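You operate a simulated robot arm through the tools that you are given. There is no shell and no other tool.

The job below is to be done with a simulated two-armed robot. You get a single attempt, and the scene is never put back.

JOB
Try the magnets on the blue and yellow dot sleeves, then cap them.
Fine: Stainless lets the magnet go: push each magnet up to its sleeve and let go; blue cap on the blue dot sleeve, yellow cap on the yellow; press them home; the third sleeve and its magnet stay. Drop and damage nothing, leave nothing switched on.

The check looks at the end state, three seconds after you hand in, the way a careful person would. Anything else that was tipped, shoved, dropped, spilled or broken makes it a failure. A push-on lid holds only when it is set on centred and level and pressed home; a screw cap is set on level and turned clockwise until tight.

ROBOT AND FRAMES
Two 6-joint arms with fingered hands on one trunk that stands fixed in place. Base frame: the origin is at the foot of the trunk, x ahead of it, y to its left, z up. Lengths are in m, angles in degrees, forces in N, time in s.
The left shoulder is at [0.05, 0.17, 1.08], the right one opposite. With the tool pointing down near the work surface each hand reaches from about 0.5 to 0.76 m from the base axis, measured 20 degrees to its own side. Payload 3.5 kg a hand.
Tool frame (each hand has its own): the origin (TCP) lies between the finger pads and is the grasp point; the fingertips stand 0.026 m ahead of it; z points along the fingers, y is the line along which they close. The gripper opens to 0.132 m. The gripper's body begins 0.073 m behind the TCP. The gripper is a hand of 3 fingers: y runs from the thumb to the fingers, the wrist lies at [0, 0, -0.234] in the tool frame.
Orientation is that of the tool frame in the base frame, as a unit quaternion [w, x, y, z]. With the fingers straight down and closing along the base's y, the tool's x points along the base's -x, its y along +y and its z along -z.

CONTROLS
- The arms move only by the tool step_arm. It takes "left_series", "right_series" or both (then of equal length, played together; a hand with none holds still); each is a list of rows, each a list of 6 numbers: the shift along the base's x, y, z in mm, then the turn, a rotation vector about the base's x, y, z in degrees. In form: [[x, y, z, rx, ry, rz], ...]. A call has 1 to 20 rows; each row shifts and turns the commanded pose from where the row before left it. A row lasts 0.2 s, in which the tool goes at most 0.05 m and 8.6 degrees; a call with a longer step from one row to the next is refused whole. Where a pose cannot be reached the arm comes as near as it can. A force on the tool above 40 N (or 10 N above the force at the start of the call, whichever is more), or a blocked arm, ends the call early, and 0.2 s more pass. In this call time passes only in rows, and 0.2 s behind the last. It gives the time, the measured TCP pose, the force on the tool (base axes), the opening and the grip force at its end, in the units of the frame above (readings bear some noise), with the torque about the TCP (base axes, N m) and any sound that the robot's microphone picked up.
- Cameras (640 x 400 px; columns grow to the right, rows downward): "scene" is now at [0.0297, 0.0417, 1.6721]; the picture's right is [0.51, -0.86, 0.00], its down [-0.62, -0.37, -0.69] and it looks along [0.60, 0.35, -0.72] (base axes); focal length 374 px, centre (320, 200). "left" rides on the left gripper at [-0.062, 0.003, -0.092] in its tool frame; the picture's right is [-0.05, -1.00, 0.00], its down [0.83, -0.04, -0.56] and it looks along [0.55, -0.03, 0.83] (tool axes); focal length 230 px, centre (320, 200). "right" rides on the right gripper at [0.062, 0.003, -0.092] in its tool frame; the picture's right is [-0.05, 1.00, 0.00], its down [-0.83, -0.04, -0.56] and it looks along [-0.55, -0.03, 0.83] (tool axes); focal length 230 px, centre (320, 200). There is no depth. A picture from a camera that has moved, and an enlarged one, comes with that camera's place and axes in the base frame and with its lens.
- get_image(camera): a new picture of that camera. The clock stands still meanwhile.
- lift_body(by): slides the trunk up (or, below 0, down) by that many m; the arms and the scene camera ride with it, the base frame stays. It gives what a move gives, with no picture.
- set_fingers(finger1, finger2, thumb_bend, hand): sets how far each is bent, from 0 (flat) to 100 (curled in); at 30 the hand is open as for a grip, at 70 the pads meet at the TCP. One left out holds its place. A second passes; each finger stops where it meets its share of the squeeze, and holds until it gets a number again. It is the only way to open and close the hand. It gives what a move gives, with no picture; readings hold the bend of each and the force on the fingers (four entries, about 0 where the hand has none), thumb and palm.
- aim_head(pan, tilt): turns the head with the scene camera to pan (to the left, within 86 degrees either way) and tilt (down, from -29 to 69), counted from straight ahead of the robot. It gives what a move gives.
- enlarge(camera, box): a new picture of the part [left, top, right, bottom] of that camera's present view, enlarged. The clock stands still meanwhile.
- close_job(): hands the job in; it is judged then, once.

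Places have to be worked out from the pictures, the camera data and where the tool is seen. Open the grippers and draw the arms clear of the work before you hand the job in, unless the task says otherwise.

The tools are called after ">>>" as name(argument=value, ...) on one line, values as JSON. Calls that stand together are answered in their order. step_arm: Moves the arms, as the interface text tells. Its arguments: {"type":"object","properties":{"left_series":{"type":"array","items":{"type":"array","items":{"type":"number"}}},"right_series":{"type":"array","items":{"type":"array","items":{"type":"number"}}}},"required":[]} The other tools are called the same way: lift_body (by) slides the trunk up or down; set_fingers (finger1, finger2, thumb_bend, hand) moves the fingers one by one; aim_head (pan, tilt) turns the head that bears the scene camera; get_image (camera) takes a picture; enlarge (camera, box) takes an enlarged picture of a part of a camera's view; close_job () hands the job in.

At the start:

```text
time: 0.0
left_tcp_pos: [0.4607, 0.4853, 1.2171]
left_tcp_rot: [-0.001, -0.001, 1.0, 0.0]
left_wrist_force: [-0.3, -0.9, 0.3]
left_ft_torque: [-0.04, 0.02, -0.02]
left_finger_gap: 0.1319
left_finger_force: 0.1
left_shape: jaw
left_bend: [30.0, 30.0, 30.0]
left_finger forces: [0.0, 0.1, 0.0, 0.0, 0.0, 0.0]
right_tcp_pos: [0.532, 0.0358, 1.1309]
right_tcp_rot: [0.0, 0.001, 1.0, 0.0]
right_wrist_force: [0.5, -0.1, -0.1]
right_ft_torque: [0.02, -0.01, 0.02]
right_finger_gap: 0.1318
right_finger_force: 0.0
right_shape: jaw
right_bend: [30.0, 30.0, 30.0]
right_finger forces: [0.0, 0.1, 0.0, 0.0, 0.0, 0.1]
trunk travel left (down, up): [-0.695, 0.015]
head pan, tilt: [30.5, 46.1]
```

scene: 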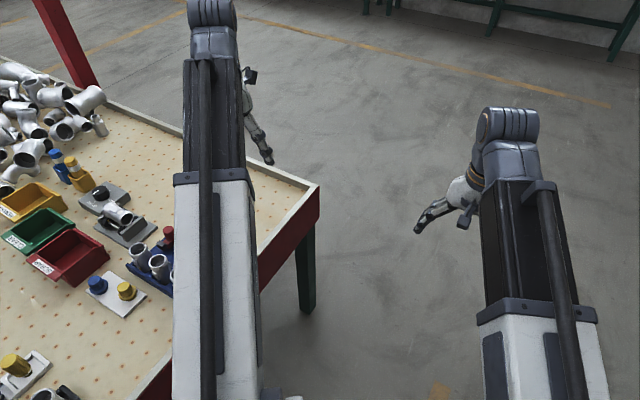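
right: 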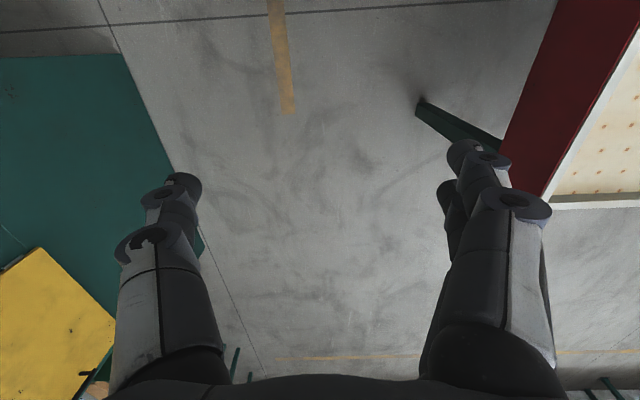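
left: 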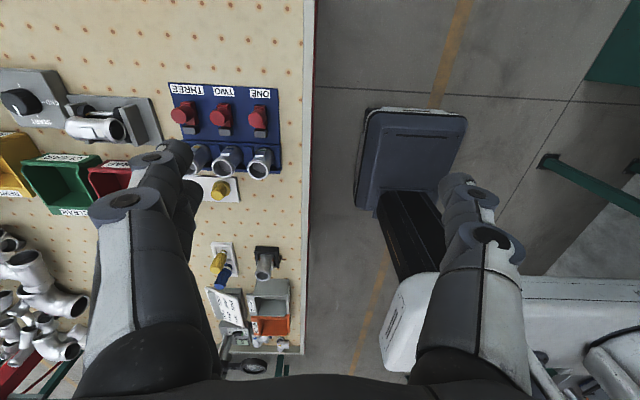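

I start by looking at the bench more closely: the left picture shows a blue rack with three labels ONE/TWO/THREE, red magnets and metal sleeves. I'll turn the head toward the bench and take pictures.

>>> aim_head(pan=60, tilt=40)

>>> enlarge(camera="left", box=[150, 70, 310, 220])

>>> get_image(camera="scene")

```text
time: 0.9
left_tcp_pos: [0.4607, 0.4855, 1.2179]
left_tcp_rot: [0.0, 0.0, 1.0, 0.0]
left_wrist_force: [0.6, 0.1, -0.9]
left_ft_torque: [0.02, 0.03, 0.0]
left_finger_gap: 0.1319
left_finger_force: 0.1
left_shape: jaw
left_bend: [30.0, 30.0, 30.0]
left_finger forces: [0.0, 0.1, 0.0, 0.1, 0.0, 0.0]
right_tcp_pos: [0.5325, 0.0367, 1.13]
right_tcp_rot: [0.0, 0.0, 1.0, -0.001]
right_wrist_force: [-0.8, 0.5, 0.1]
right_ft_torque: [-0.02, 0.01, 0.0]
right_finger_gap: 0.1318
right_finger_force: 0.1
right_shape: jaw
right_bend: [30.0, 30.0, 30.0]
right_finger forces: [0.0, 0.1, 0.0, 0.1, 0.0, 0.0]
trunk travel left (down, up): [-0.695, 0.015]
head pan, tilt: [60.0, 40.0]
```

```text
2.67 times, centred on (230, 145) of left
camera zoom: at [0.523, 0.4897, 1.3097], right [0.05, -1.0, 0.0], down [-0.83, -0.04, 0.56], along [-0.55, -0.03, -0.83], focal length 614 px, centre (560, 347)
```

zoom: 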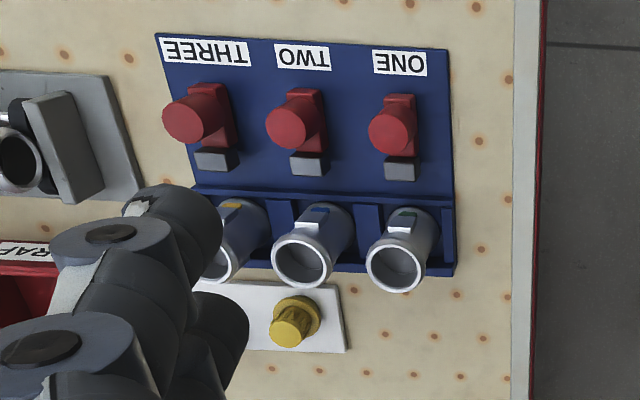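

```text
taken
camera scene: at [0.003, 0.0745, 1.6809], right [0.87, -0.5, 0.0], down [-0.32, -0.56, -0.77], along [0.38, 0.66, -0.64], focal length 374 px, centre (320, 200)
```

scene: 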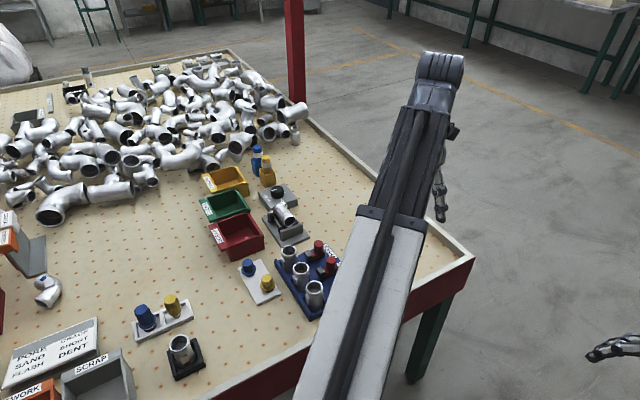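

The rack has sleeves with dots: ONE green-ish, TWO blue, THREE yellow, each with a red magnet block. I'll zoom in from the scene camera.

>>> enlarge(camera="scene", box=[200, 180, 360, 340])

>>> enlarge(camera="scene", box=[120, 260, 300, 400])

>>> enlarge(camera="left", box=[60, 70, 310, 260])

```text
2.50 times, centred on (280, 260) of scene
camera zoom: at [0.003, 0.0745, 1.6809], right [0.87, -0.5, 0.0], down [-0.32, -0.56, -0.77], along [0.38, 0.66, -0.64], focal length 935 px, centre (420, 50)
```

zoom: 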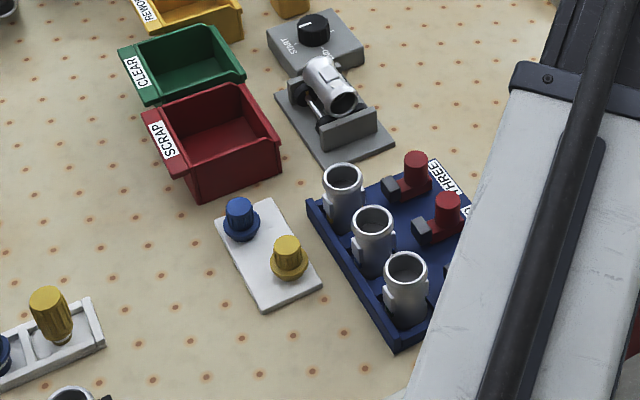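

```text
2.86 times, centred on (210, 330) of scene
camera zoom: at [0.003, 0.0745, 1.6809], right [0.87, -0.5, 0.0], down [-0.32, -0.56, -0.77], along [0.38, 0.66, -0.64], focal length 1069 px, centre (634, -171)
```

zoom: 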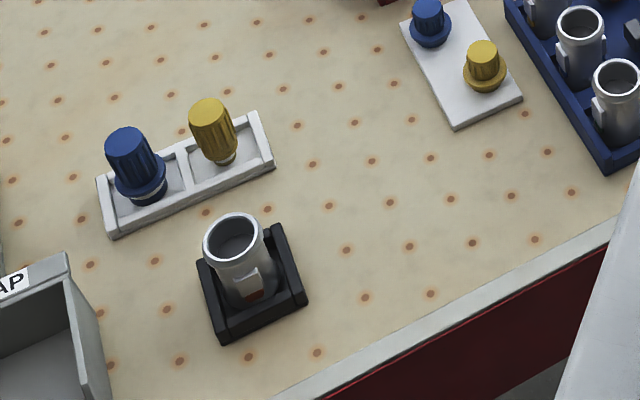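

```text
2.11 times, centred on (185, 165) of left
camera zoom: at [0.523, 0.4897, 1.3097], right [0.05, -1.0, 0.0], down [-0.83, -0.04, 0.56], along [-0.55, -0.03, -0.83], focal length 484 px, centre (604, 274)
```

zoom: 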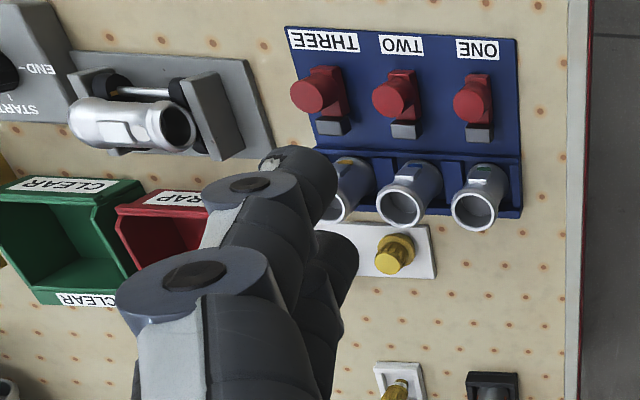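

The yellow push-on cap triangulates to about (0.205, 0.732, 0.79) and the blue-dot sleeve top to about (0.293, 0.683, 0.86), so the bench is near z≈0.77. I'll bring the left hand higher above the rack so its camera looks straight at it.

>>> step_arm(left_series=[[-5, 30, -20, 0, 0, 0], [-5, 30, -20, 0, 0, 0], [-5, 30, -20, 0, 0, 0], [-5, 30, -20, 0, 0, 0], [-5, 30, -20, 0, 0, 0], [-5, 30, -20, 0, 0, 0]])

>>> get_image(camera="left")

>>> get_image(camera="scene")

```text
time: 2.3
left_tcp_pos: [0.4328, 0.6705, 1.0981]
left_tcp_rot: [0.0, 0.0, 1.0, 0.0]
left_wrist_force: [0.4, -0.4, -1.3]
left_ft_torque: [-0.01, 0.02, 0.0]
left_finger_gap: 0.1318
left_finger_force: 0.0
left_shape: jaw
left_bend: [30.0, 30.0, 30.0]
left_finger forces: [0.1, 0.0, 0.0, 0.0, 0.1, 0.0]
right_tcp_pos: [0.5313, 0.0368, 1.1296]
right_tcp_rot: [0.001, 0.0, 1.0, 0.0]
right_wrist_force: [-0.1, -0.6, 0.1]
right_ft_torque: [-0.01, 0.0, 0.01]
right_finger_gap: 0.132
right_finger_force: 0.0
right_shape: jaw
right_bend: [30.0, 30.0, 30.0]
right_finger forces: [0.1, 0.0, 0.1, 0.0, 0.0, 0.0]
trunk travel left (down, up): [-0.695, 0.015]
head pan, tilt: [60.0, 40.0]
```

```text
taken
camera left: at [0.4943, 0.673, 1.1897], right [0.05, -1.0, 0.0], down [-0.83, -0.04, 0.56], along [-0.55, -0.03, -0.83], focal length 230 px, centre (320, 200)
```

left: 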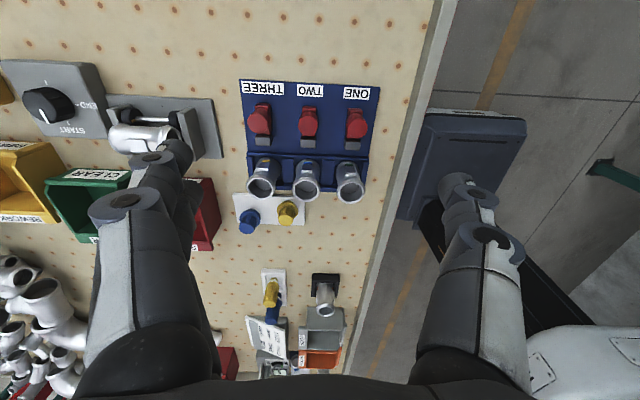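

```text
taken
camera scene: at [0.003, 0.075, 1.6809], right [0.87, -0.5, 0.0], down [-0.32, -0.56, -0.77], along [0.38, 0.66, -0.64], focal length 374 px, centre (320, 200)
```

scene: 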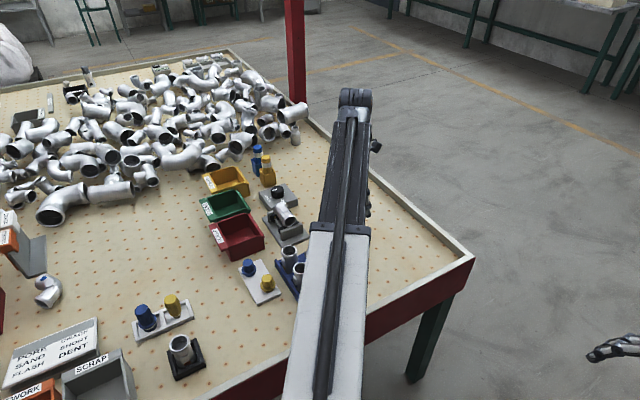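

The left camera now sees the whole rack, both push-on caps on the white plate, and the other station. I enlarge it to study the magnets, sleeves and caps.

>>> enlarge(camera="left", box=[225, 70, 395, 240])

>>> enlarge(camera="left", box=[230, 80, 310, 150])

>>> enlarge(camera="left", box=[230, 145, 380, 240])

```text
2.35 times, centred on (310, 155) of left
camera zoom: at [0.4943, 0.673, 1.1897], right [0.05, -1.0, 0.0], down [-0.83, -0.04, 0.56], along [-0.55, -0.03, -0.83], focal length 541 px, centre (344, 306)
```

zoom: 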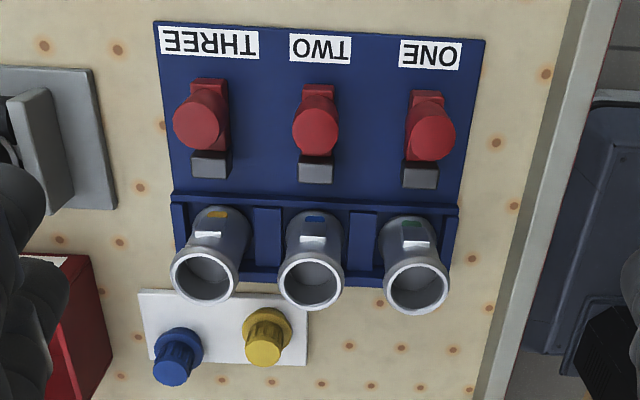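

```text
5.71 times, centred on (270, 115) of left
camera zoom: at [0.4943, 0.673, 1.1897], right [0.05, -1.0, 0.0], down [-0.83, -0.04, 0.56], along [-0.55, -0.03, -0.83], focal length 1315 px, centre (606, 686)
```

zoom: 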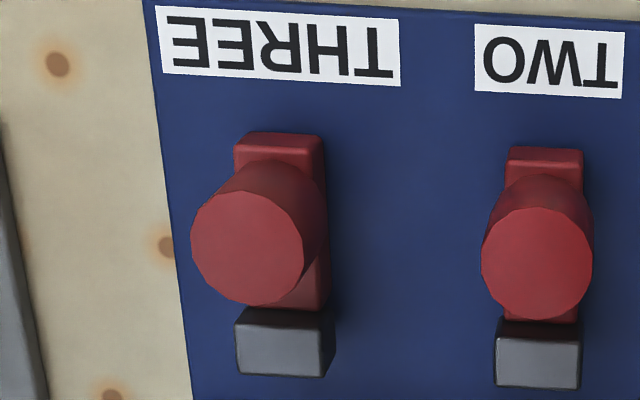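

```text
4.21 times, centred on (305, 192) of left
camera zoom: at [0.4943, 0.673, 1.1897], right [0.05, -1.0, 0.0], down [-0.83, -0.04, 0.56], along [-0.55, -0.03, -0.83], focal length 969 px, centre (383, 232)
```

zoom: 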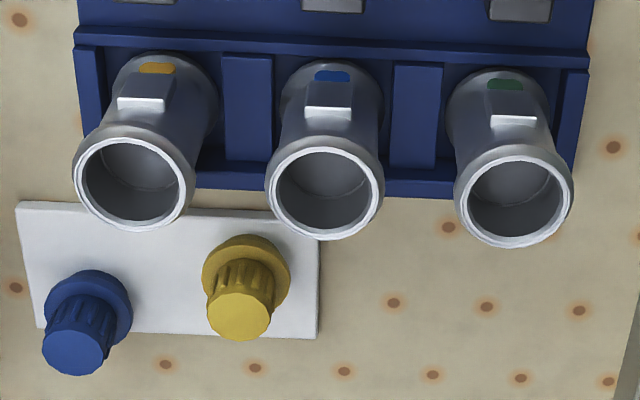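

From two left views the board top is at z≈0.78 (y 0.573–0.799, far edge x≈0.446), sleeve rims at x≈0.294, y≈0.61/0.685/0.76, z≈0.858, and magnet handle tops at about x≈0.397, z≈0.837. I need a side view to judge heights, so I yaw the left hand by -90° and pull it to the near side of the bench.

>>> step_arm(left_series=[[-7, -12, -8, 0, 0, -7.5], [-7, -12, -8, 0, 0, -7.5], [-7, -12, -8, 0, 0, -7.5], [-7, -12, -8, 0, 0, -7.5], [-7, -12, -8, 0, 0, -7.5], [-7, -12, -8, 0, 0, -7.5], [-7, -12, -8, 0, 0, -7.5], [-7, -12, -8, 0, 0, -7.5], [-7, -12, -8, 0, 0, -7.5], [-7, -12, -8, 0, 0, -7.5], [-7, -12, -8, 0, 0, -7.5], [-7, -12, -8, 0, 0, -7.5]])

>>> get_image(camera="left")

>>> get_image(camera="scene")

```text
time: 4.9
left_tcp_pos: [0.3447, 0.5227, 1.0027]
left_tcp_rot: [0.0, 0.707, 0.707, 0.0]
left_wrist_force: [0.6, -1.0, -0.6]
left_ft_torque: [-0.02, 0.02, -0.02]
left_finger_gap: 0.1319
left_finger_force: 0.2
left_shape: jaw
left_bend: [30.0, 30.0, 30.0]
left_finger forces: [0.0, 0.0, 0.0, 0.1, 0.0, 0.1]
right_tcp_pos: [0.5315, 0.0378, 1.1303]
right_tcp_rot: [0.0, -0.001, 1.0, -0.001]
right_wrist_force: [-0.4, 0.5, 0.1]
right_ft_torque: [-0.01, -0.01, -0.01]
right_finger_gap: 0.1318
right_finger_force: 0.0
right_shape: jaw
right_bend: [30.0, 30.0, 30.0]
right_finger forces: [0.0, 0.0, 0.0, 0.1, 0.0, 0.0]
trunk travel left (down, up): [-0.695, 0.015]
head pan, tilt: [60.0, 40.0]
```

```text
taken
camera left: at [0.3491, 0.4602, 1.0937], right [-1.0, -0.05, 0.0], down [-0.04, 0.83, 0.56], along [-0.03, 0.55, -0.83], focal length 230 px, centre (320, 200)
```

left: 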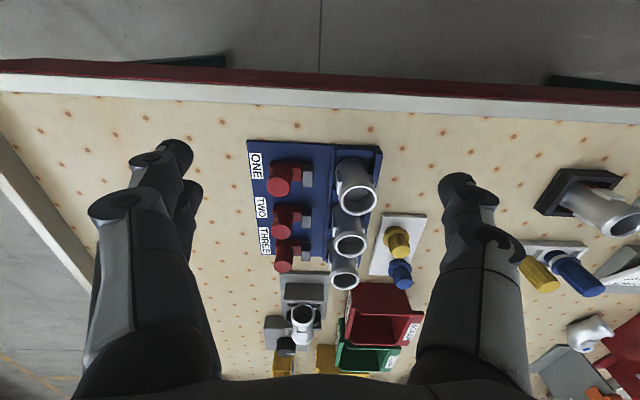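

```text
taken
camera scene: at [0.0029, 0.0744, 1.6809], right [0.87, -0.5, 0.0], down [-0.32, -0.56, -0.77], along [0.38, 0.66, -0.64], focal length 374 px, centre (320, 200)
```

scene: 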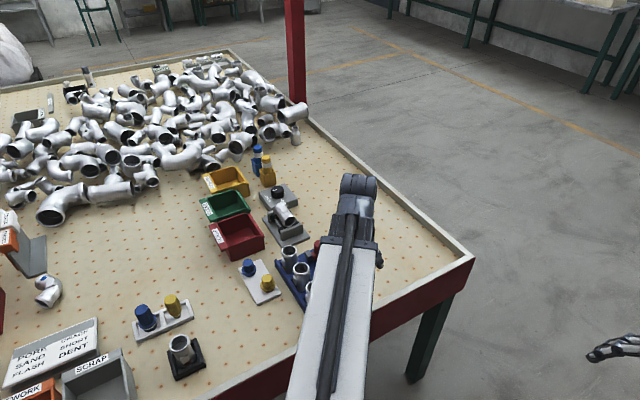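

The yaw worked; this view is inverted (image down = +y/up). I zoom in on the rack to read the tip and rim heights.

>>> enlarge(camera="left", box=[235, 130, 435, 300])

>>> enlarge(camera="left", box=[250, 135, 390, 220])

>>> enlarge(camera="left", box=[250, 190, 440, 295])

```text
2.35 times, centred on (335, 215) of left
camera zoom: at [0.3491, 0.4602, 1.0937], right [-1.0, -0.05, 0.0], down [-0.04, 0.83, 0.56], along [-0.03, 0.55, -0.83], focal length 541 px, centre (285, 165)
```

zoom: 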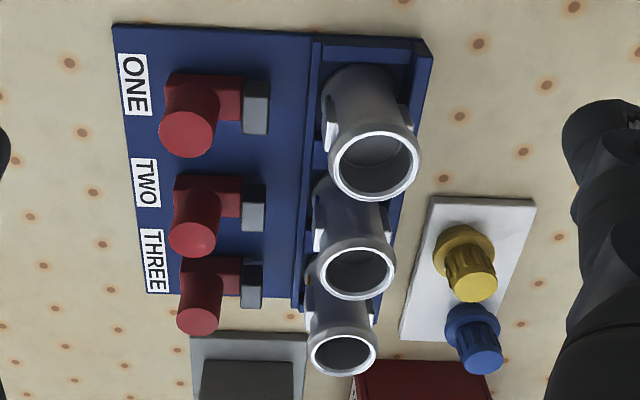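

```text
4.57 times, centred on (320, 178) of left
camera zoom: at [0.3491, 0.4602, 1.0937], right [-1.0, -0.05, 0.0], down [-0.04, 0.83, 0.56], along [-0.03, 0.55, -0.83], focal length 1052 px, centre (320, 303)
```

zoom: 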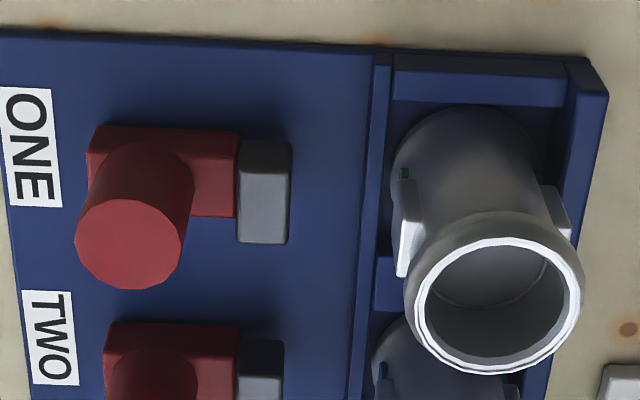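

```text
3.37 times, centred on (345, 242) of left
camera zoom: at [0.3491, 0.4602, 1.0937], right [-1.0, -0.05, 0.0], down [-0.04, 0.83, 0.56], along [-0.03, 0.55, -0.83], focal length 775 px, centre (236, 57)
```

zoom: 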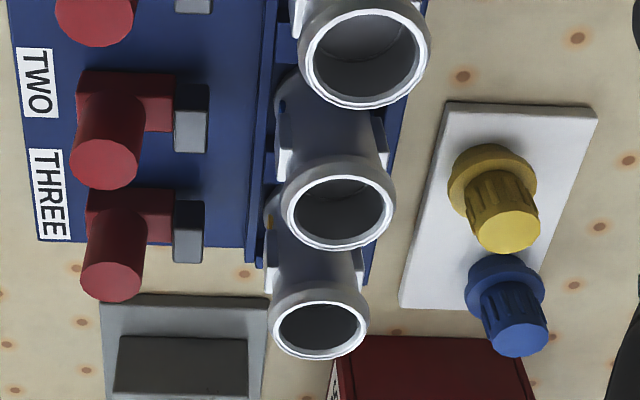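

The magnet's grey tip tops out near z≈0.817 with its front at x≈0.350; the sleeve's flat boss faces it at x≈0.316 (about 34 mm of travel). I want to compare the two blue/yellow pairs before choosing the caps.

>>> enlarge(camera="scene", box=[235, 240, 305, 310])

>>> enlarge(camera="scene", box=[125, 280, 215, 385])

>>> enlarge(camera="scene", box=[235, 130, 315, 250])

>>> enlarge(camera="left", box=[500, 150, 640, 310])

```text
5.71 times, centred on (270, 275) of scene
camera zoom: at [0.0029, 0.0744, 1.6809], right [0.87, -0.5, 0.0], down [-0.32, -0.56, -0.77], along [0.38, 0.66, -0.64], focal length 2138 px, centre (606, -229)
```

zoom: 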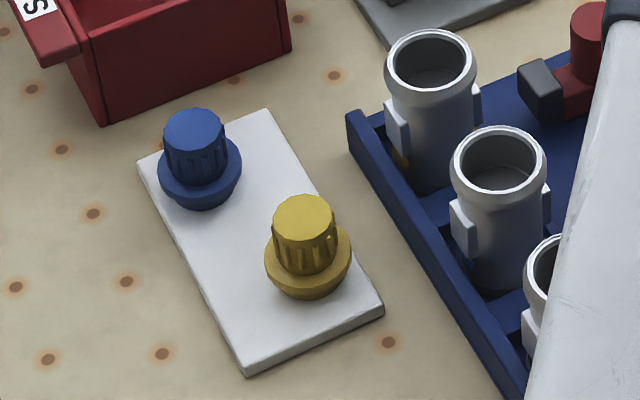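

```text
3.81 times, centred on (170, 332) of scene
camera zoom: at [0.0029, 0.0744, 1.6809], right [0.87, -0.5, 0.0], down [-0.32, -0.56, -0.77], along [0.38, 0.66, -0.64], focal length 1425 px, centre (891, -305)
```

zoom: 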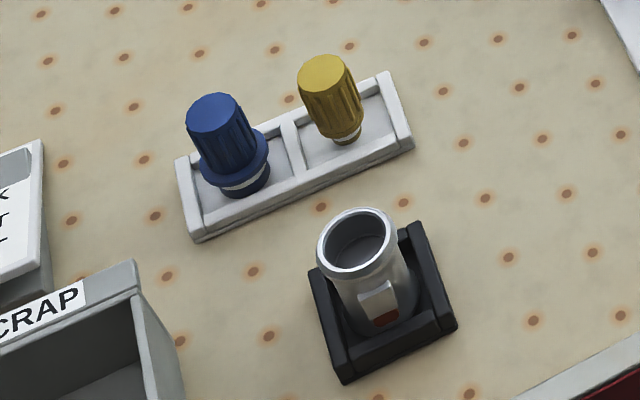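

```text
3.33 times, centred on (275, 190) of scene
camera zoom: at [0.0029, 0.0744, 1.6809], right [0.87, -0.5, 0.0], down [-0.32, -0.56, -0.77], along [0.38, 0.66, -0.64], focal length 1247 px, centre (470, 233)
```

zoom: 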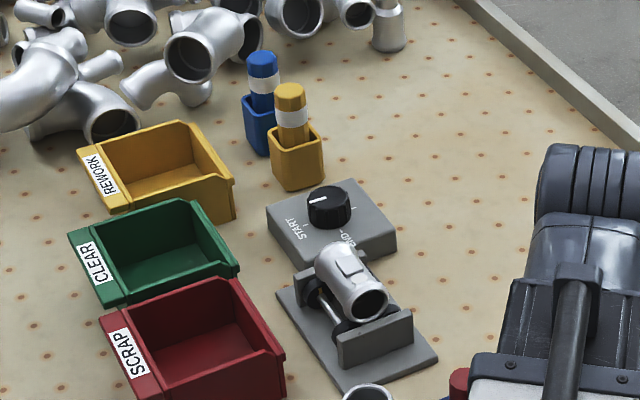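

```text
2.50 times, centred on (570, 230) of left
camera zoom: at [0.3491, 0.4602, 1.0937], right [-1.0, -0.05, 0.0], down [-0.04, 0.83, 0.56], along [-0.03, 0.55, -0.83], focal length 575 px, centre (-305, 125)
```

zoom: 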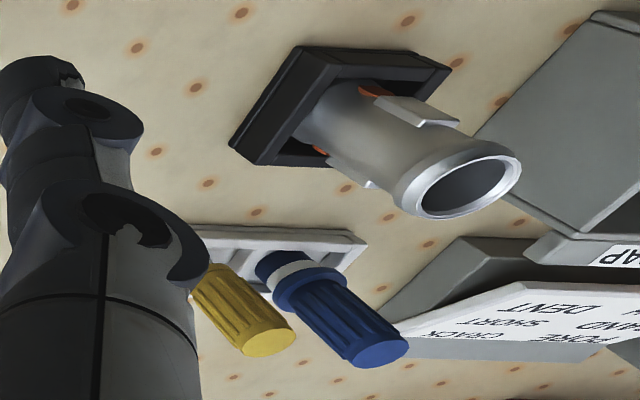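

The tray pair are plug gauges and the other pair are paint markers, so the caps are the two on the white plate. I go back to yaw 0 and hover above magnet TWO's handle (≈0.397, 0.686) at TCP z≈0.97.

>>> step_arm(left_series=[[4.3, 13.6, -2.7, 0, 0, 7.5], [4.3, 13.6, -2.7, 0, 0, 7.5], [4.3, 13.6, -2.7, 0, 0, 7.5], [4.3, 13.6, -2.7, 0, 0, 7.5], [4.3, 13.6, -2.7, 0, 0, 7.5], [4.3, 13.6, -2.7, 0, 0, 7.5], [4.3, 13.6, -2.7, 0, 0, 7.5], [4.3, 13.6, -2.7, 0, 0, 7.5], [4.3, 13.6, -2.7, 0, 0, 7.5], [4.3, 13.6, -2.7, 0, 0, 7.5], [4.3, 13.6, -2.7, 0, 0, 7.5], [4.3, 13.6, -2.7, 0, 0, 7.5]])

>>> set_fingers(hand="left", finger1=50, finger2=50, thumb_bend=50)

>>> get_image(camera="left")

```text
time: 7.5
left_tcp_pos: [0.3987, 0.6845, 0.9692]
left_tcp_rot: [0.0, -0.002, 1.0, 0.0]
left_wrist_force: [0.0, -0.1, -0.9]
left_ft_torque: [0.0, 0.0, -0.01]
left_finger_gap: 0.1318
left_finger_force: 0.1
left_shape: jaw
left_bend: [30.0, 30.0, 30.0]
left_finger forces: [0.0, 0.1, 0.0, 0.1, 0.0, 0.0]
right_tcp_pos: [0.5312, 0.036, 1.1309]
right_tcp_rot: [0.0, -0.001, 1.0, 0.0]
right_wrist_force: [0.0, 0.4, 0.3]
right_ft_torque: [-0.02, 0.0, -0.03]
right_finger_gap: 0.1316
right_finger_force: 0.1
right_shape: jaw
right_bend: [30.0, 30.0, 30.0]
right_finger forces: [0.0, 0.0, 0.0, 0.0, 0.1, 0.0]
trunk travel left (down, up): [-0.695, 0.015]
head pan, tilt: [60.0, 40.0]
```

```text
time: 8.5
left_tcp_pos: [0.3985, 0.6848, 0.9702]
left_tcp_rot: [-0.001, 0.001, 1.0, 0.0]
left_wrist_force: [0.5, 0.7, -0.4]
left_ft_torque: [0.0, 0.0, 0.04]
left_finger_gap: 0.0688
left_finger_force: 0.0
left_shape: fingers
left_bend: [50.0, 50.0, 50.0]
left_finger forces: [0.0, 0.1, 0.1, 0.1, 0.1, 0.0]
right_tcp_pos: [0.5323, 0.0369, 1.1311]
right_tcp_rot: [0.0, 0.0, 1.0, 0.0]
right_wrist_force: [0.2, 0.5, -0.1]
right_ft_torque: [0.01, 0.0, 0.0]
right_finger_gap: 0.1317
right_finger_force: 0.1
right_shape: jaw
right_bend: [30.0, 30.0, 30.0]
right_finger forces: [0.1, 0.0, 0.0, 0.1, 0.1, 0.1]
trunk travel left (down, up): [-0.695, 0.015]
head pan, tilt: [60.0, 40.0]
```

```text
taken
camera left: at [0.4608, 0.6888, 1.0615], right [0.05, -1.0, 0.0], down [-0.83, -0.04, 0.56], along [-0.55, -0.03, -0.83], focal length 230 px, centre (320, 200)
```

left: 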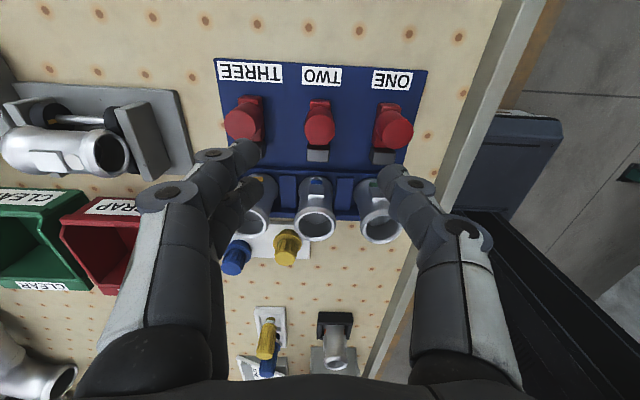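

The gap is now 69 mm and the hand is over magnet TWO. I zoom in to refine the handle's centre and the block.

>>> enlarge(camera="left", box=[270, 80, 370, 180])

>>> enlarge(camera="left", box=[210, 55, 430, 260])

```text
4.00 times, centred on (320, 130) of left
camera zoom: at [0.4608, 0.6888, 1.0615], right [0.05, -1.0, 0.0], down [-0.83, -0.04, 0.56], along [-0.55, -0.03, -0.83], focal length 920 px, centre (320, 480)
```

zoom: 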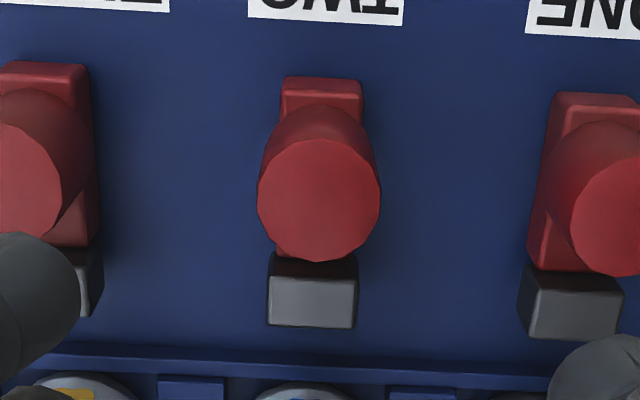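

```text
1.95 times, centred on (320, 158) of left
camera zoom: at [0.4608, 0.6888, 1.0615], right [0.05, -1.0, 0.0], down [-0.83, -0.04, 0.56], along [-0.55, -0.03, -0.83], focal length 449 px, centre (320, 283)
```

zoom: 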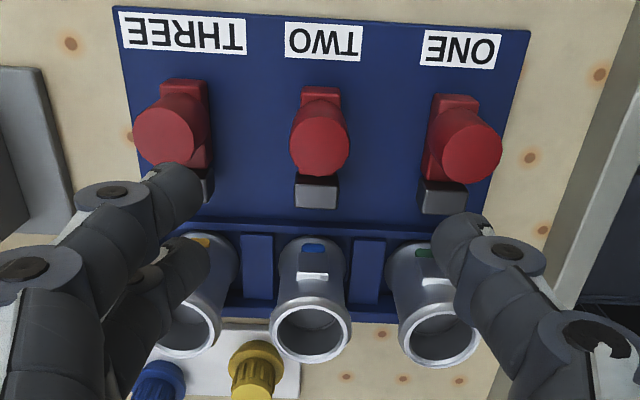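

Handle TWO's centre is about (0.395, 0.685), top z≈0.839, diameter ≈30 mm. I narrow the hand to about 52 mm and descend to TCP z≈0.87 first, then check.

>>> set_fingers(hand="left", finger1=55, finger2=55, thumb_bend=55)

>>> step_arm(left_series=[[-1.5, 0.2, -20, 0, 0, 0], [-1.5, 0, -20, 0, 0, 0], [0, 0, -20, 0, 0, 0], [0, 0, -20, 0, 0, 0], [0, 0, -15, 0, 0, 0]])

>>> get_image(camera="left")

>>> get_image(camera="scene")

```text
time: 9.5
left_tcp_pos: [0.3986, 0.6845, 0.9705]
left_tcp_rot: [0.0, 0.0, 1.0, -0.001]
left_wrist_force: [-0.3, -0.2, 1.0]
left_ft_torque: [0.0, 0.0, 0.02]
left_finger_gap: 0.0518
left_finger_force: 0.1
left_shape: fingers
left_bend: [55.0, 55.0, 55.0]
left_finger forces: [0.1, 0.1, 0.0, 0.1, 0.0, 0.0]
right_tcp_pos: [0.5318, 0.0367, 1.1307]
right_tcp_rot: [0.0, 0.0, 1.0, 0.001]
right_wrist_force: [-0.8, 0.7, 0.5]
right_ft_torque: [0.02, 0.0, 0.0]
right_finger_gap: 0.1317
right_finger_force: 0.1
right_shape: jaw
right_bend: [30.0, 30.0, 30.0]
right_finger forces: [0.1, 0.0, 0.0, 0.0, 0.0, 0.0]
trunk travel left (down, up): [-0.695, 0.015]
head pan, tilt: [60.0, 40.0]
```

```text
time: 10.7
left_tcp_pos: [0.3956, 0.6874, 0.8738]
left_tcp_rot: [0.0, 0.0, 1.0, -0.001]
left_wrist_force: [0.6, 0.6, 0.8]
left_ft_torque: [-0.02, 0.01, 0.0]
left_finger_gap: 0.0519
left_finger_force: 0.1
left_shape: fingers
left_bend: [55.0, 55.0, 55.0]
left_finger forces: [0.0, 0.0, 0.0, 0.0, 0.0, 0.0]
right_tcp_pos: [0.5316, 0.0367, 1.1304]
right_tcp_rot: [0.0, 0.0, 1.0, -0.001]
right_wrist_force: [0.5, 0.3, 0.2]
right_ft_torque: [0.01, -0.01, 0.0]
right_finger_gap: 0.1319
right_finger_force: 0.0
right_shape: jaw
right_bend: [30.0, 30.0, 30.0]
right_finger forces: [0.0, 0.0, 0.0, 0.0, 0.0, 0.0]
trunk travel left (down, up): [-0.695, 0.015]
head pan, tilt: [60.0, 40.0]
```

```text
taken
camera left: at [0.4573, 0.6906, 0.9655], right [0.05, -1.0, 0.0], down [-0.83, -0.04, 0.56], along [-0.55, -0.03, -0.83], focal length 230 px, centre (320, 200)
```

left: 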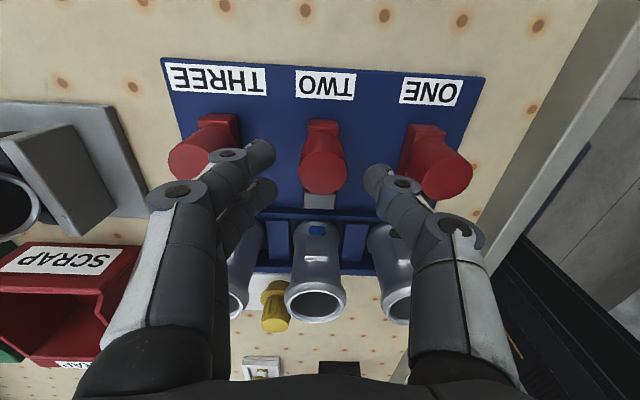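

```text
taken
camera scene: at [0.003, 0.0746, 1.6809], right [0.87, -0.5, 0.0], down [-0.32, -0.56, -0.77], along [0.38, 0.66, -0.64], focal length 374 px, centre (320, 200)
```

scene: 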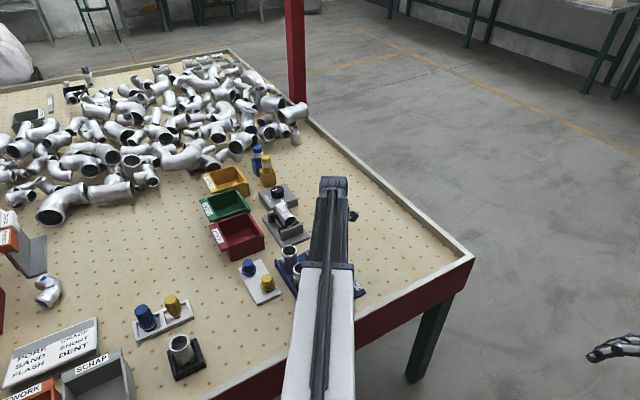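

The fingers straddle the TWO handle with room on both sides. I zoom once more to check centring before the last 5 cm.

>>> enlarge(camera="left", box=[240, 100, 400, 260])

```text
2.50 times, centred on (320, 180) of left
camera zoom: at [0.4573, 0.6906, 0.9655], right [0.05, -1.0, 0.0], down [-0.83, -0.04, 0.56], along [-0.55, -0.03, -0.83], focal length 575 px, centre (320, 250)
```

zoom: 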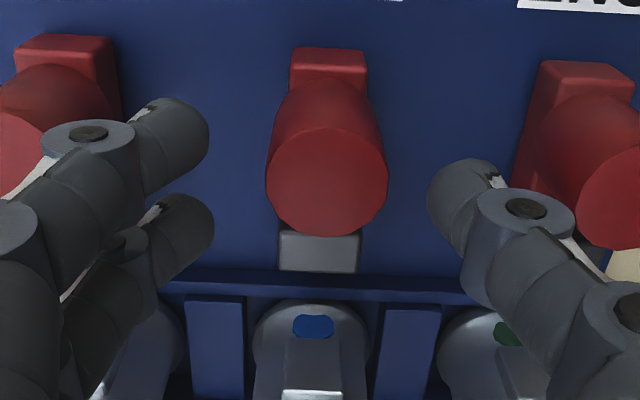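

Handle is about 2 mm toward -y and 1.5 mm toward -x of the TCP. I correct that and descend to TCP z≈0.824 in gentle steps.

>>> step_arm(left_series=[[-1.5, -1.7, -12, 0, 0, 0], [0, 0, -12, 0, 0, 0], [0, 0, -12, 0, 0, 0], [0, 0, -12, 0, 0, 0]])

>>> enlarge(camera="left", box=[200, 80, 440, 280])

```text
time: 11.7
left_tcp_pos: [0.3936, 0.6835, 0.8261]
left_tcp_rot: [0.001, 0.0, 1.0, -0.001]
left_wrist_force: [-0.1, 0.2, -0.2]
left_ft_torque: [0.02, 0.01, 0.01]
left_finger_gap: 0.0515
left_finger_force: 0.0
left_shape: fingers
left_bend: [55.0, 55.0, 55.0]
left_finger forces: [0.1, 0.0, 0.1, 0.1, 0.1, 0.0]
right_tcp_pos: [0.5317, 0.0357, 1.1313]
right_tcp_rot: [0.0, 0.0, 1.0, 0.0]
right_wrist_force: [-0.2, 0.2, -0.8]
right_ft_torque: [-0.02, 0.01, -0.01]
right_finger_gap: 0.1321
right_finger_force: 0.0
right_shape: jaw
right_bend: [30.0, 30.0, 30.0]
right_finger forces: [0.0, 0.0, 0.1, 0.1, 0.1, 0.0]
trunk travel left (down, up): [-0.695, 0.015]
head pan, tilt: [60.0, 40.0]
```

```text
2.00 times, centred on (320, 180) of left
camera zoom: at [0.4554, 0.6872, 0.9188], right [0.05, -1.0, 0.0], down [-0.83, -0.04, 0.56], along [-0.55, -0.03, -0.83], focal length 460 px, centre (320, 240)
```

zoom: 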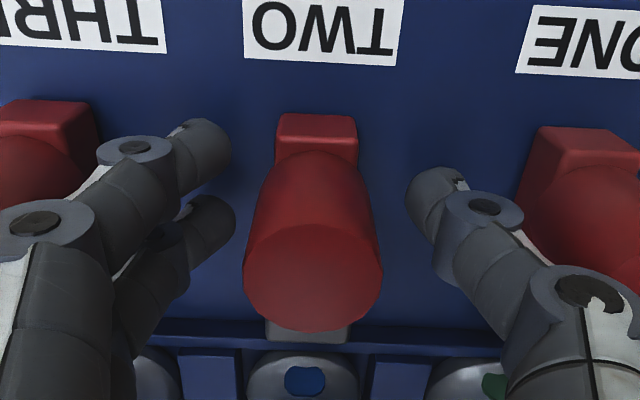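

Handle is about 1 mm toward +y of the hand's centre; I nudge and then close gently to just touching (≈30 mm gap).

>>> step_arm(left_series=[[0, 1.0, 0, 0, 0, 0]])

>>> set_fingers(hand="left", finger1=61, finger2=61, thumb_bend=61)

>>> enlarge(camera="left", box=[200, 80, 440, 280])

```text
time: 12.1
left_tcp_pos: [0.393, 0.6859, 0.8271]
left_tcp_rot: [0.0, 0.0, 1.0, 0.0]
left_wrist_force: [-0.3, 0.2, 0.0]
left_ft_torque: [0.01, -0.01, -0.06]
left_finger_gap: 0.0517
left_finger_force: 0.0
left_shape: fingers
left_bend: [55.0, 55.0, 55.0]
left_finger forces: [0.0, 0.0, 0.0, 0.0, 0.0, 0.0]
right_tcp_pos: [0.5309, 0.0374, 1.131]
right_tcp_rot: [0.001, 0.0, 1.0, -0.001]
right_wrist_force: [0.1, 0.4, -1.2]
right_ft_torque: [-0.03, 0.02, -0.01]
right_finger_gap: 0.132
right_finger_force: 0.1
right_shape: jaw
right_bend: [30.0, 30.0, 30.0]
right_finger forces: [0.1, 0.0, 0.0, 0.0, 0.0, 0.0]
trunk travel left (down, up): [-0.695, 0.015]
head pan, tilt: [60.0, 40.0]
```

```text
time: 13.1
left_tcp_pos: [0.3931, 0.6853, 0.8271]
left_tcp_rot: [0.0, -0.001, 1.0, 0.0]
left_wrist_force: [-0.2, -0.3, -0.4]
left_ft_torque: [0.02, 0.01, 0.03]
left_finger_gap: 0.0321
left_finger_force: 0.1
left_shape: fingers
left_bend: [61.0, 61.0, 61.0]
left_finger forces: [0.0, 0.0, 0.0, 0.0, 0.0, 0.0]
right_tcp_pos: [0.5313, 0.0376, 1.1313]
right_tcp_rot: [0.0, 0.0, 1.0, 0.0]
right_wrist_force: [0.3, -0.1, -0.1]
right_ft_torque: [-0.01, 0.0, -0.01]
right_finger_gap: 0.1321
right_finger_force: 0.0
right_shape: jaw
right_bend: [30.0, 30.0, 30.0]
right_finger forces: [0.0, 0.0, 0.0, 0.0, 0.0, 0.1]
trunk travel left (down, up): [-0.695, 0.015]
head pan, tilt: [60.0, 40.0]
```

```text
2.00 times, centred on (320, 180) of left
camera zoom: at [0.4553, 0.6886, 0.9194], right [0.05, -1.0, 0.0], down [-0.83, -0.04, 0.56], along [-0.55, -0.03, -0.83], focal length 460 px, centre (320, 240)
```

zoom: 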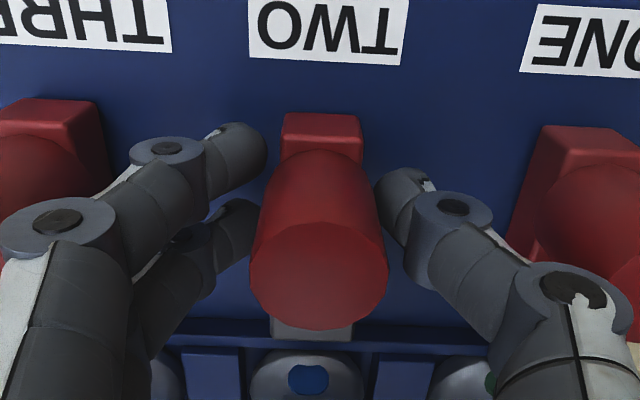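

No contact yet at 32 mm. I close a bit further to take a light grip.

>>> set_fingers(hand="left", finger1=63, finger2=63, thumb_bend=63)

>>> enlarge(camera="left", box=[200, 80, 440, 280])

```text
time: 14.1
left_tcp_pos: [0.394, 0.6846, 0.8273]
left_tcp_rot: [0.0, 0.0, 1.0, -0.001]
left_wrist_force: [0.2, -1.5, -0.8]
left_ft_torque: [-0.04, 0.01, 0.02]
left_finger_gap: 0.0285
left_finger_force: 0.8
left_shape: fingers
left_bend: [63.0, 63.0, 62.0]
left_finger forces: [0.1, 0.0, 0.0, 0.1, 1.5, 0.1]
right_tcp_pos: [0.532, 0.0368, 1.1304]
right_tcp_rot: [0.0, 0.0, 1.0, 0.0]
right_wrist_force: [-0.6, 0.5, 0.2]
right_ft_torque: [0.0, 0.03, 0.01]
right_finger_gap: 0.1319
right_finger_force: 0.1
right_shape: jaw
right_bend: [30.0, 30.0, 30.0]
right_finger forces: [0.0, 0.1, 0.0, 0.0, 0.0, 0.0]
trunk travel left (down, up): [-0.695, 0.015]
head pan, tilt: [60.0, 40.0]
```

```text
2.00 times, centred on (320, 180) of left
camera zoom: at [0.4553, 0.6885, 0.9194], right [0.05, -1.0, 0.0], down [-0.83, -0.04, 0.56], along [-0.55, -0.03, -0.83], focal length 460 px, centre (320, 240)
```

zoom: 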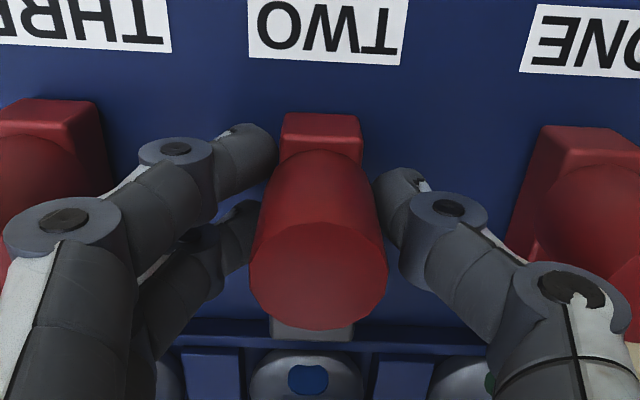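

The thumb touches with 1.5 N at bend 62 while the magnet stays put; the fingers aren't there yet. I close just the two fingers a little more.

>>> set_fingers(hand="left", finger1=65, finger2=65)

>>> enlarge(camera="left", box=[200, 80, 440, 280])

```text
time: 15.1
left_tcp_pos: [0.3926, 0.6849, 0.827]
left_tcp_rot: [0.0, -0.001, 1.0, 0.0]
left_wrist_force: [0.0, 0.3, -0.2]
left_ft_torque: [-0.01, 0.01, -0.07]
left_finger_gap: 0.0274
left_finger_force: 1.9
left_shape: fingers
left_bend: [63.0, 63.0, 62.0]
left_finger forces: [1.3, 1.1, 0.0, 0.0, 1.9, 0.0]
right_tcp_pos: [0.5305, 0.0377, 1.1307]
right_tcp_rot: [0.0, 0.0, 1.0, 0.0]
right_wrist_force: [0.3, 0.0, -0.6]
right_ft_torque: [-0.01, -0.01, 0.0]
right_finger_gap: 0.1321
right_finger_force: 0.0
right_shape: jaw
right_bend: [30.0, 30.0, 30.0]
right_finger forces: [0.0, 0.1, 0.1, 0.0, 0.0, 0.0]
trunk travel left (down, up): [-0.695, 0.015]
head pan, tilt: [60.0, 40.0]
```

```text
2.00 times, centred on (320, 180) of left
camera zoom: at [0.4553, 0.6887, 0.9193], right [0.05, -1.0, 0.0], down [-0.83, -0.04, 0.56], along [-0.55, -0.03, -0.83], focal length 460 px, centre (320, 240)
```

zoom: 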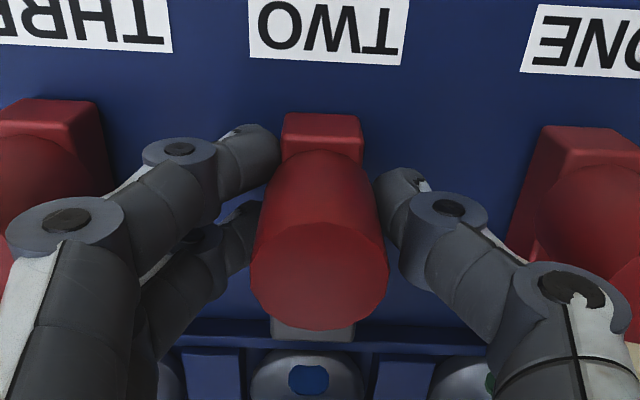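

The handle is gripped lightly (1.3/1.1 N vs 1.9 N). Now I slide it toward the sleeve (-x), first 25 mm of the estimated ~34 mm.

>>> step_arm(left_series=[[-4, 0, 0, 0, 0, 0], [-5, 0, 0, 0, 0, 0], [-5, 0, 0, 0, 0, 0], [-5, 0, 0, 0, 0, 0], [-5, 0, 0, 0, 0, 0]])

>>> get_image(camera="left")

>>> enlarge(camera="left", box=[200, 80, 440, 280])

```text
time: 16.3
left_tcp_pos: [0.3691, 0.6841, 0.8272]
left_tcp_rot: [0.0, 0.0, 1.0, 0.001]
left_wrist_force: [0.6, 2.1, 0.8]
left_ft_torque: [0.05, 0.02, -0.01]
left_finger_gap: 0.0273
left_finger_force: 2.1
left_shape: fingers
left_bend: [63.0, 63.0, 62.0]
left_finger forces: [1.6, 1.5, 0.1, 0.0, 1.3, 0.1]
right_tcp_pos: [0.5319, 0.035, 1.1307]
right_tcp_rot: [0.0, 0.001, 1.0, -0.001]
right_wrist_force: [0.9, -0.3, 0.2]
right_ft_torque: [0.03, 0.01, -0.01]
right_finger_gap: 0.1322
right_finger_force: 0.1
right_shape: jaw
right_bend: [30.0, 30.0, 30.0]
right_finger forces: [0.1, 0.0, 0.1, 0.1, 0.1, 0.0]
trunk travel left (down, up): [-0.695, 0.015]
head pan, tilt: [60.0, 40.0]
```

```text
taken
camera left: at [0.4311, 0.6883, 0.9187], right [0.05, -1.0, 0.0], down [-0.83, -0.04, 0.56], along [-0.55, -0.03, -0.83], focal length 230 px, centre (320, 200)
```

left: 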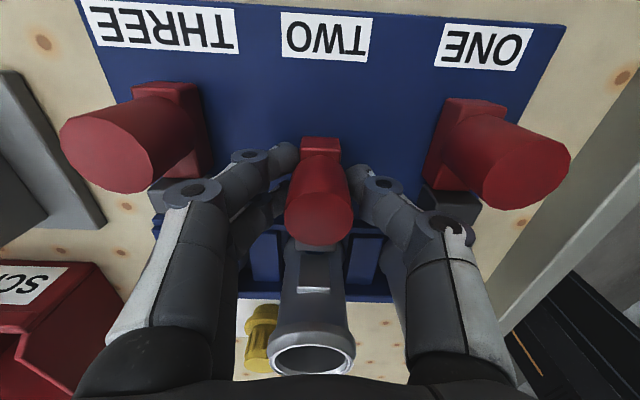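

```text
2.00 times, centred on (320, 180) of left
camera zoom: at [0.4311, 0.6883, 0.9187], right [0.05, -1.0, 0.0], down [-0.83, -0.04, 0.56], along [-0.55, -0.03, -0.83], focal length 460 px, centre (320, 240)
```

zoom: 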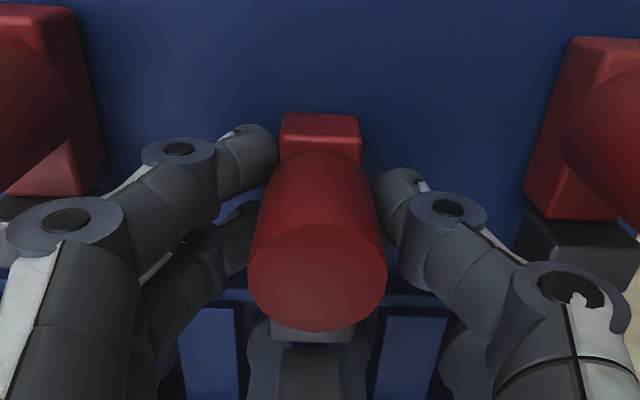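

The magnet slid along with the hand (24 mm) with barely any force. I continue in 1.5 mm steps, watching the x-force for contact.

>>> step_arm(left_series=[[-1.5, 0, 0, 0, 0, 0], [-1.5, 0, 0, 0, 0, 0], [-1.5, 0, 0, 0, 0, 0], [-1, 0, 0, 0, 0, 0]])

>>> enlarge(camera="left", box=[240, 180, 400, 340])

```text
time: 17.3
left_tcp_pos: [0.3635, 0.6846, 0.8271]
left_tcp_rot: [0.0, 0.0, 1.0, 0.0]
left_wrist_force: [1.8, 2.0, 1.5]
left_ft_torque: [0.06, -0.02, 0.01]
left_finger_gap: 0.0271
left_finger_force: 2.2
left_shape: fingers
left_bend: [63.0, 63.0, 62.0]
left_finger forces: [1.7, 1.5, 0.0, 0.0, 1.3, 0.1]
right_tcp_pos: [0.5306, 0.0365, 1.132]
right_tcp_rot: [0.0, 0.0, 1.0, 0.0]
right_wrist_force: [0.8, -0.2, 0.4]
right_ft_torque: [0.01, -0.01, 0.03]
right_finger_gap: 0.1319
right_finger_force: 0.1
right_shape: jaw
right_bend: [30.0, 30.0, 30.0]
right_finger forces: [0.0, 0.0, 0.0, 0.0, 0.0, 0.0]
trunk travel left (down, up): [-0.695, 0.015]
head pan, tilt: [60.0, 40.0]
```

```text
2.50 times, centred on (320, 260) of left
camera zoom: at [0.4263, 0.6883, 0.9188], right [0.05, -1.0, 0.0], down [-0.83, -0.04, 0.56], along [-0.55, -0.03, -0.83], focal length 575 px, centre (320, 50)
```

zoom: 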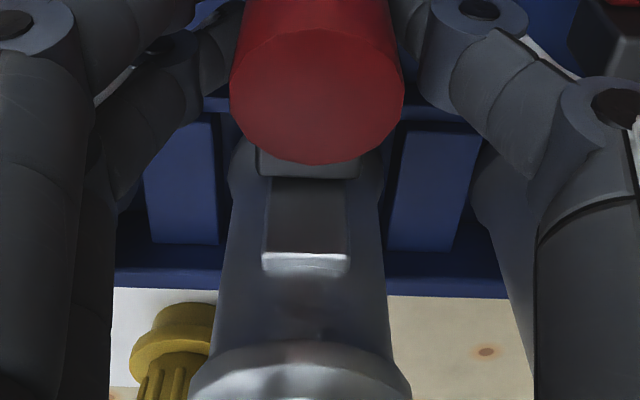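

Force x is 1.8 N and the tip edge computes to about x≈0.320, close to the boss. I go on in 1 mm steps and watch for the contact.

>>> step_arm(left_series=[[-1, 0, 0, 0, 0, 0], [-1, 0, 0, 0, 0, 0]])

>>> enlarge(camera="left", box=[240, 180, 400, 340])

```text
time: 17.9
left_tcp_pos: [0.3633, 0.6851, 0.8276]
left_tcp_rot: [0.001, 0.0, 1.0, 0.0]
left_wrist_force: [0.9, -0.1, 0.7]
left_ft_torque: [-0.02, -0.02, -0.06]
left_finger_gap: 0.0268
left_finger_force: 2.4
left_shape: fingers
left_bend: [63.0, 64.0, 62.0]
left_finger forces: [1.4, 1.1, 0.0, 0.0, 1.6, 0.0]
right_tcp_pos: [0.5318, 0.0374, 1.1311]
right_tcp_rot: [0.001, 0.0, 1.0, 0.001]
right_wrist_force: [-0.9, 0.1, 0.3]
right_ft_torque: [-0.02, 0.04, -0.02]
right_finger_gap: 0.1319
right_finger_force: 0.1
right_shape: jaw
right_bend: [30.0, 30.0, 30.0]
right_finger forces: [0.0, 0.0, 0.1, 0.0, 0.1, 0.0]
trunk travel left (down, up): [-0.695, 0.015]
head pan, tilt: [60.0, 40.0]
```

```text
2.50 times, centred on (320, 260) of left
camera zoom: at [0.4247, 0.6886, 0.9187], right [0.05, -1.0, 0.0], down [-0.83, -0.04, 0.56], along [-0.55, -0.03, -0.83], focal length 575 px, centre (320, 50)
```

zoom: 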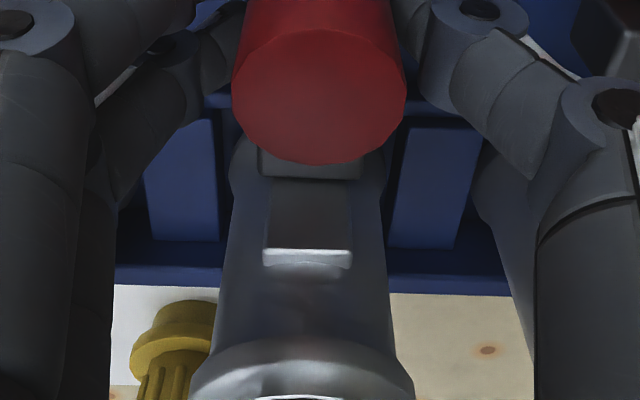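

No firm contact yet. Another 2 mm in 1 mm steps.

>>> step_arm(left_series=[[-1, 0, 0, 0, 0, 0], [-1, 0, 0, 0, 0, 0]])

>>> enlarge(camera="left", box=[240, 180, 400, 340])

```text
time: 18.5
left_tcp_pos: [0.3613, 0.6841, 0.8253]
left_tcp_rot: [-0.001, 0.001, 1.0, 0.0]
left_wrist_force: [3.2, 1.8, 0.1]
left_ft_torque: [0.07, -0.05, -0.03]
left_finger_gap: 0.0269
left_finger_force: 2.2
left_shape: fingers
left_bend: [63.0, 64.0, 62.0]
left_finger forces: [2.1, 1.5, 0.1, 0.1, 1.2, 0.1]
right_tcp_pos: [0.5327, 0.0384, 1.1305]
right_tcp_rot: [0.0, 0.0, 1.0, 0.0]
right_wrist_force: [0.2, 0.0, -0.5]
right_ft_torque: [0.03, -0.02, 0.0]
right_finger_gap: 0.1319
right_finger_force: 0.1
right_shape: jaw
right_bend: [30.0, 30.0, 30.0]
right_finger forces: [0.1, 0.1, 0.0, 0.1, 0.1, 0.0]
trunk travel left (down, up): [-0.695, 0.015]
head pan, tilt: [60.0, 40.0]
```

```text
2.50 times, centred on (320, 260) of left
camera zoom: at [0.4226, 0.6884, 0.9183], right [0.05, -1.0, 0.0], down [-0.83, -0.04, 0.56], along [-0.55, -0.03, -0.83], focal length 575 px, centre (320, 50)
```

zoom: 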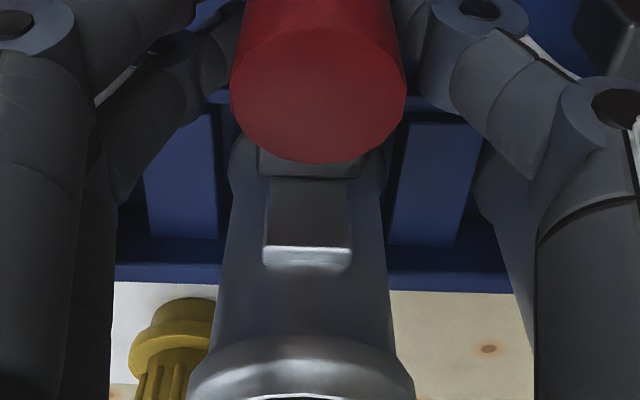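

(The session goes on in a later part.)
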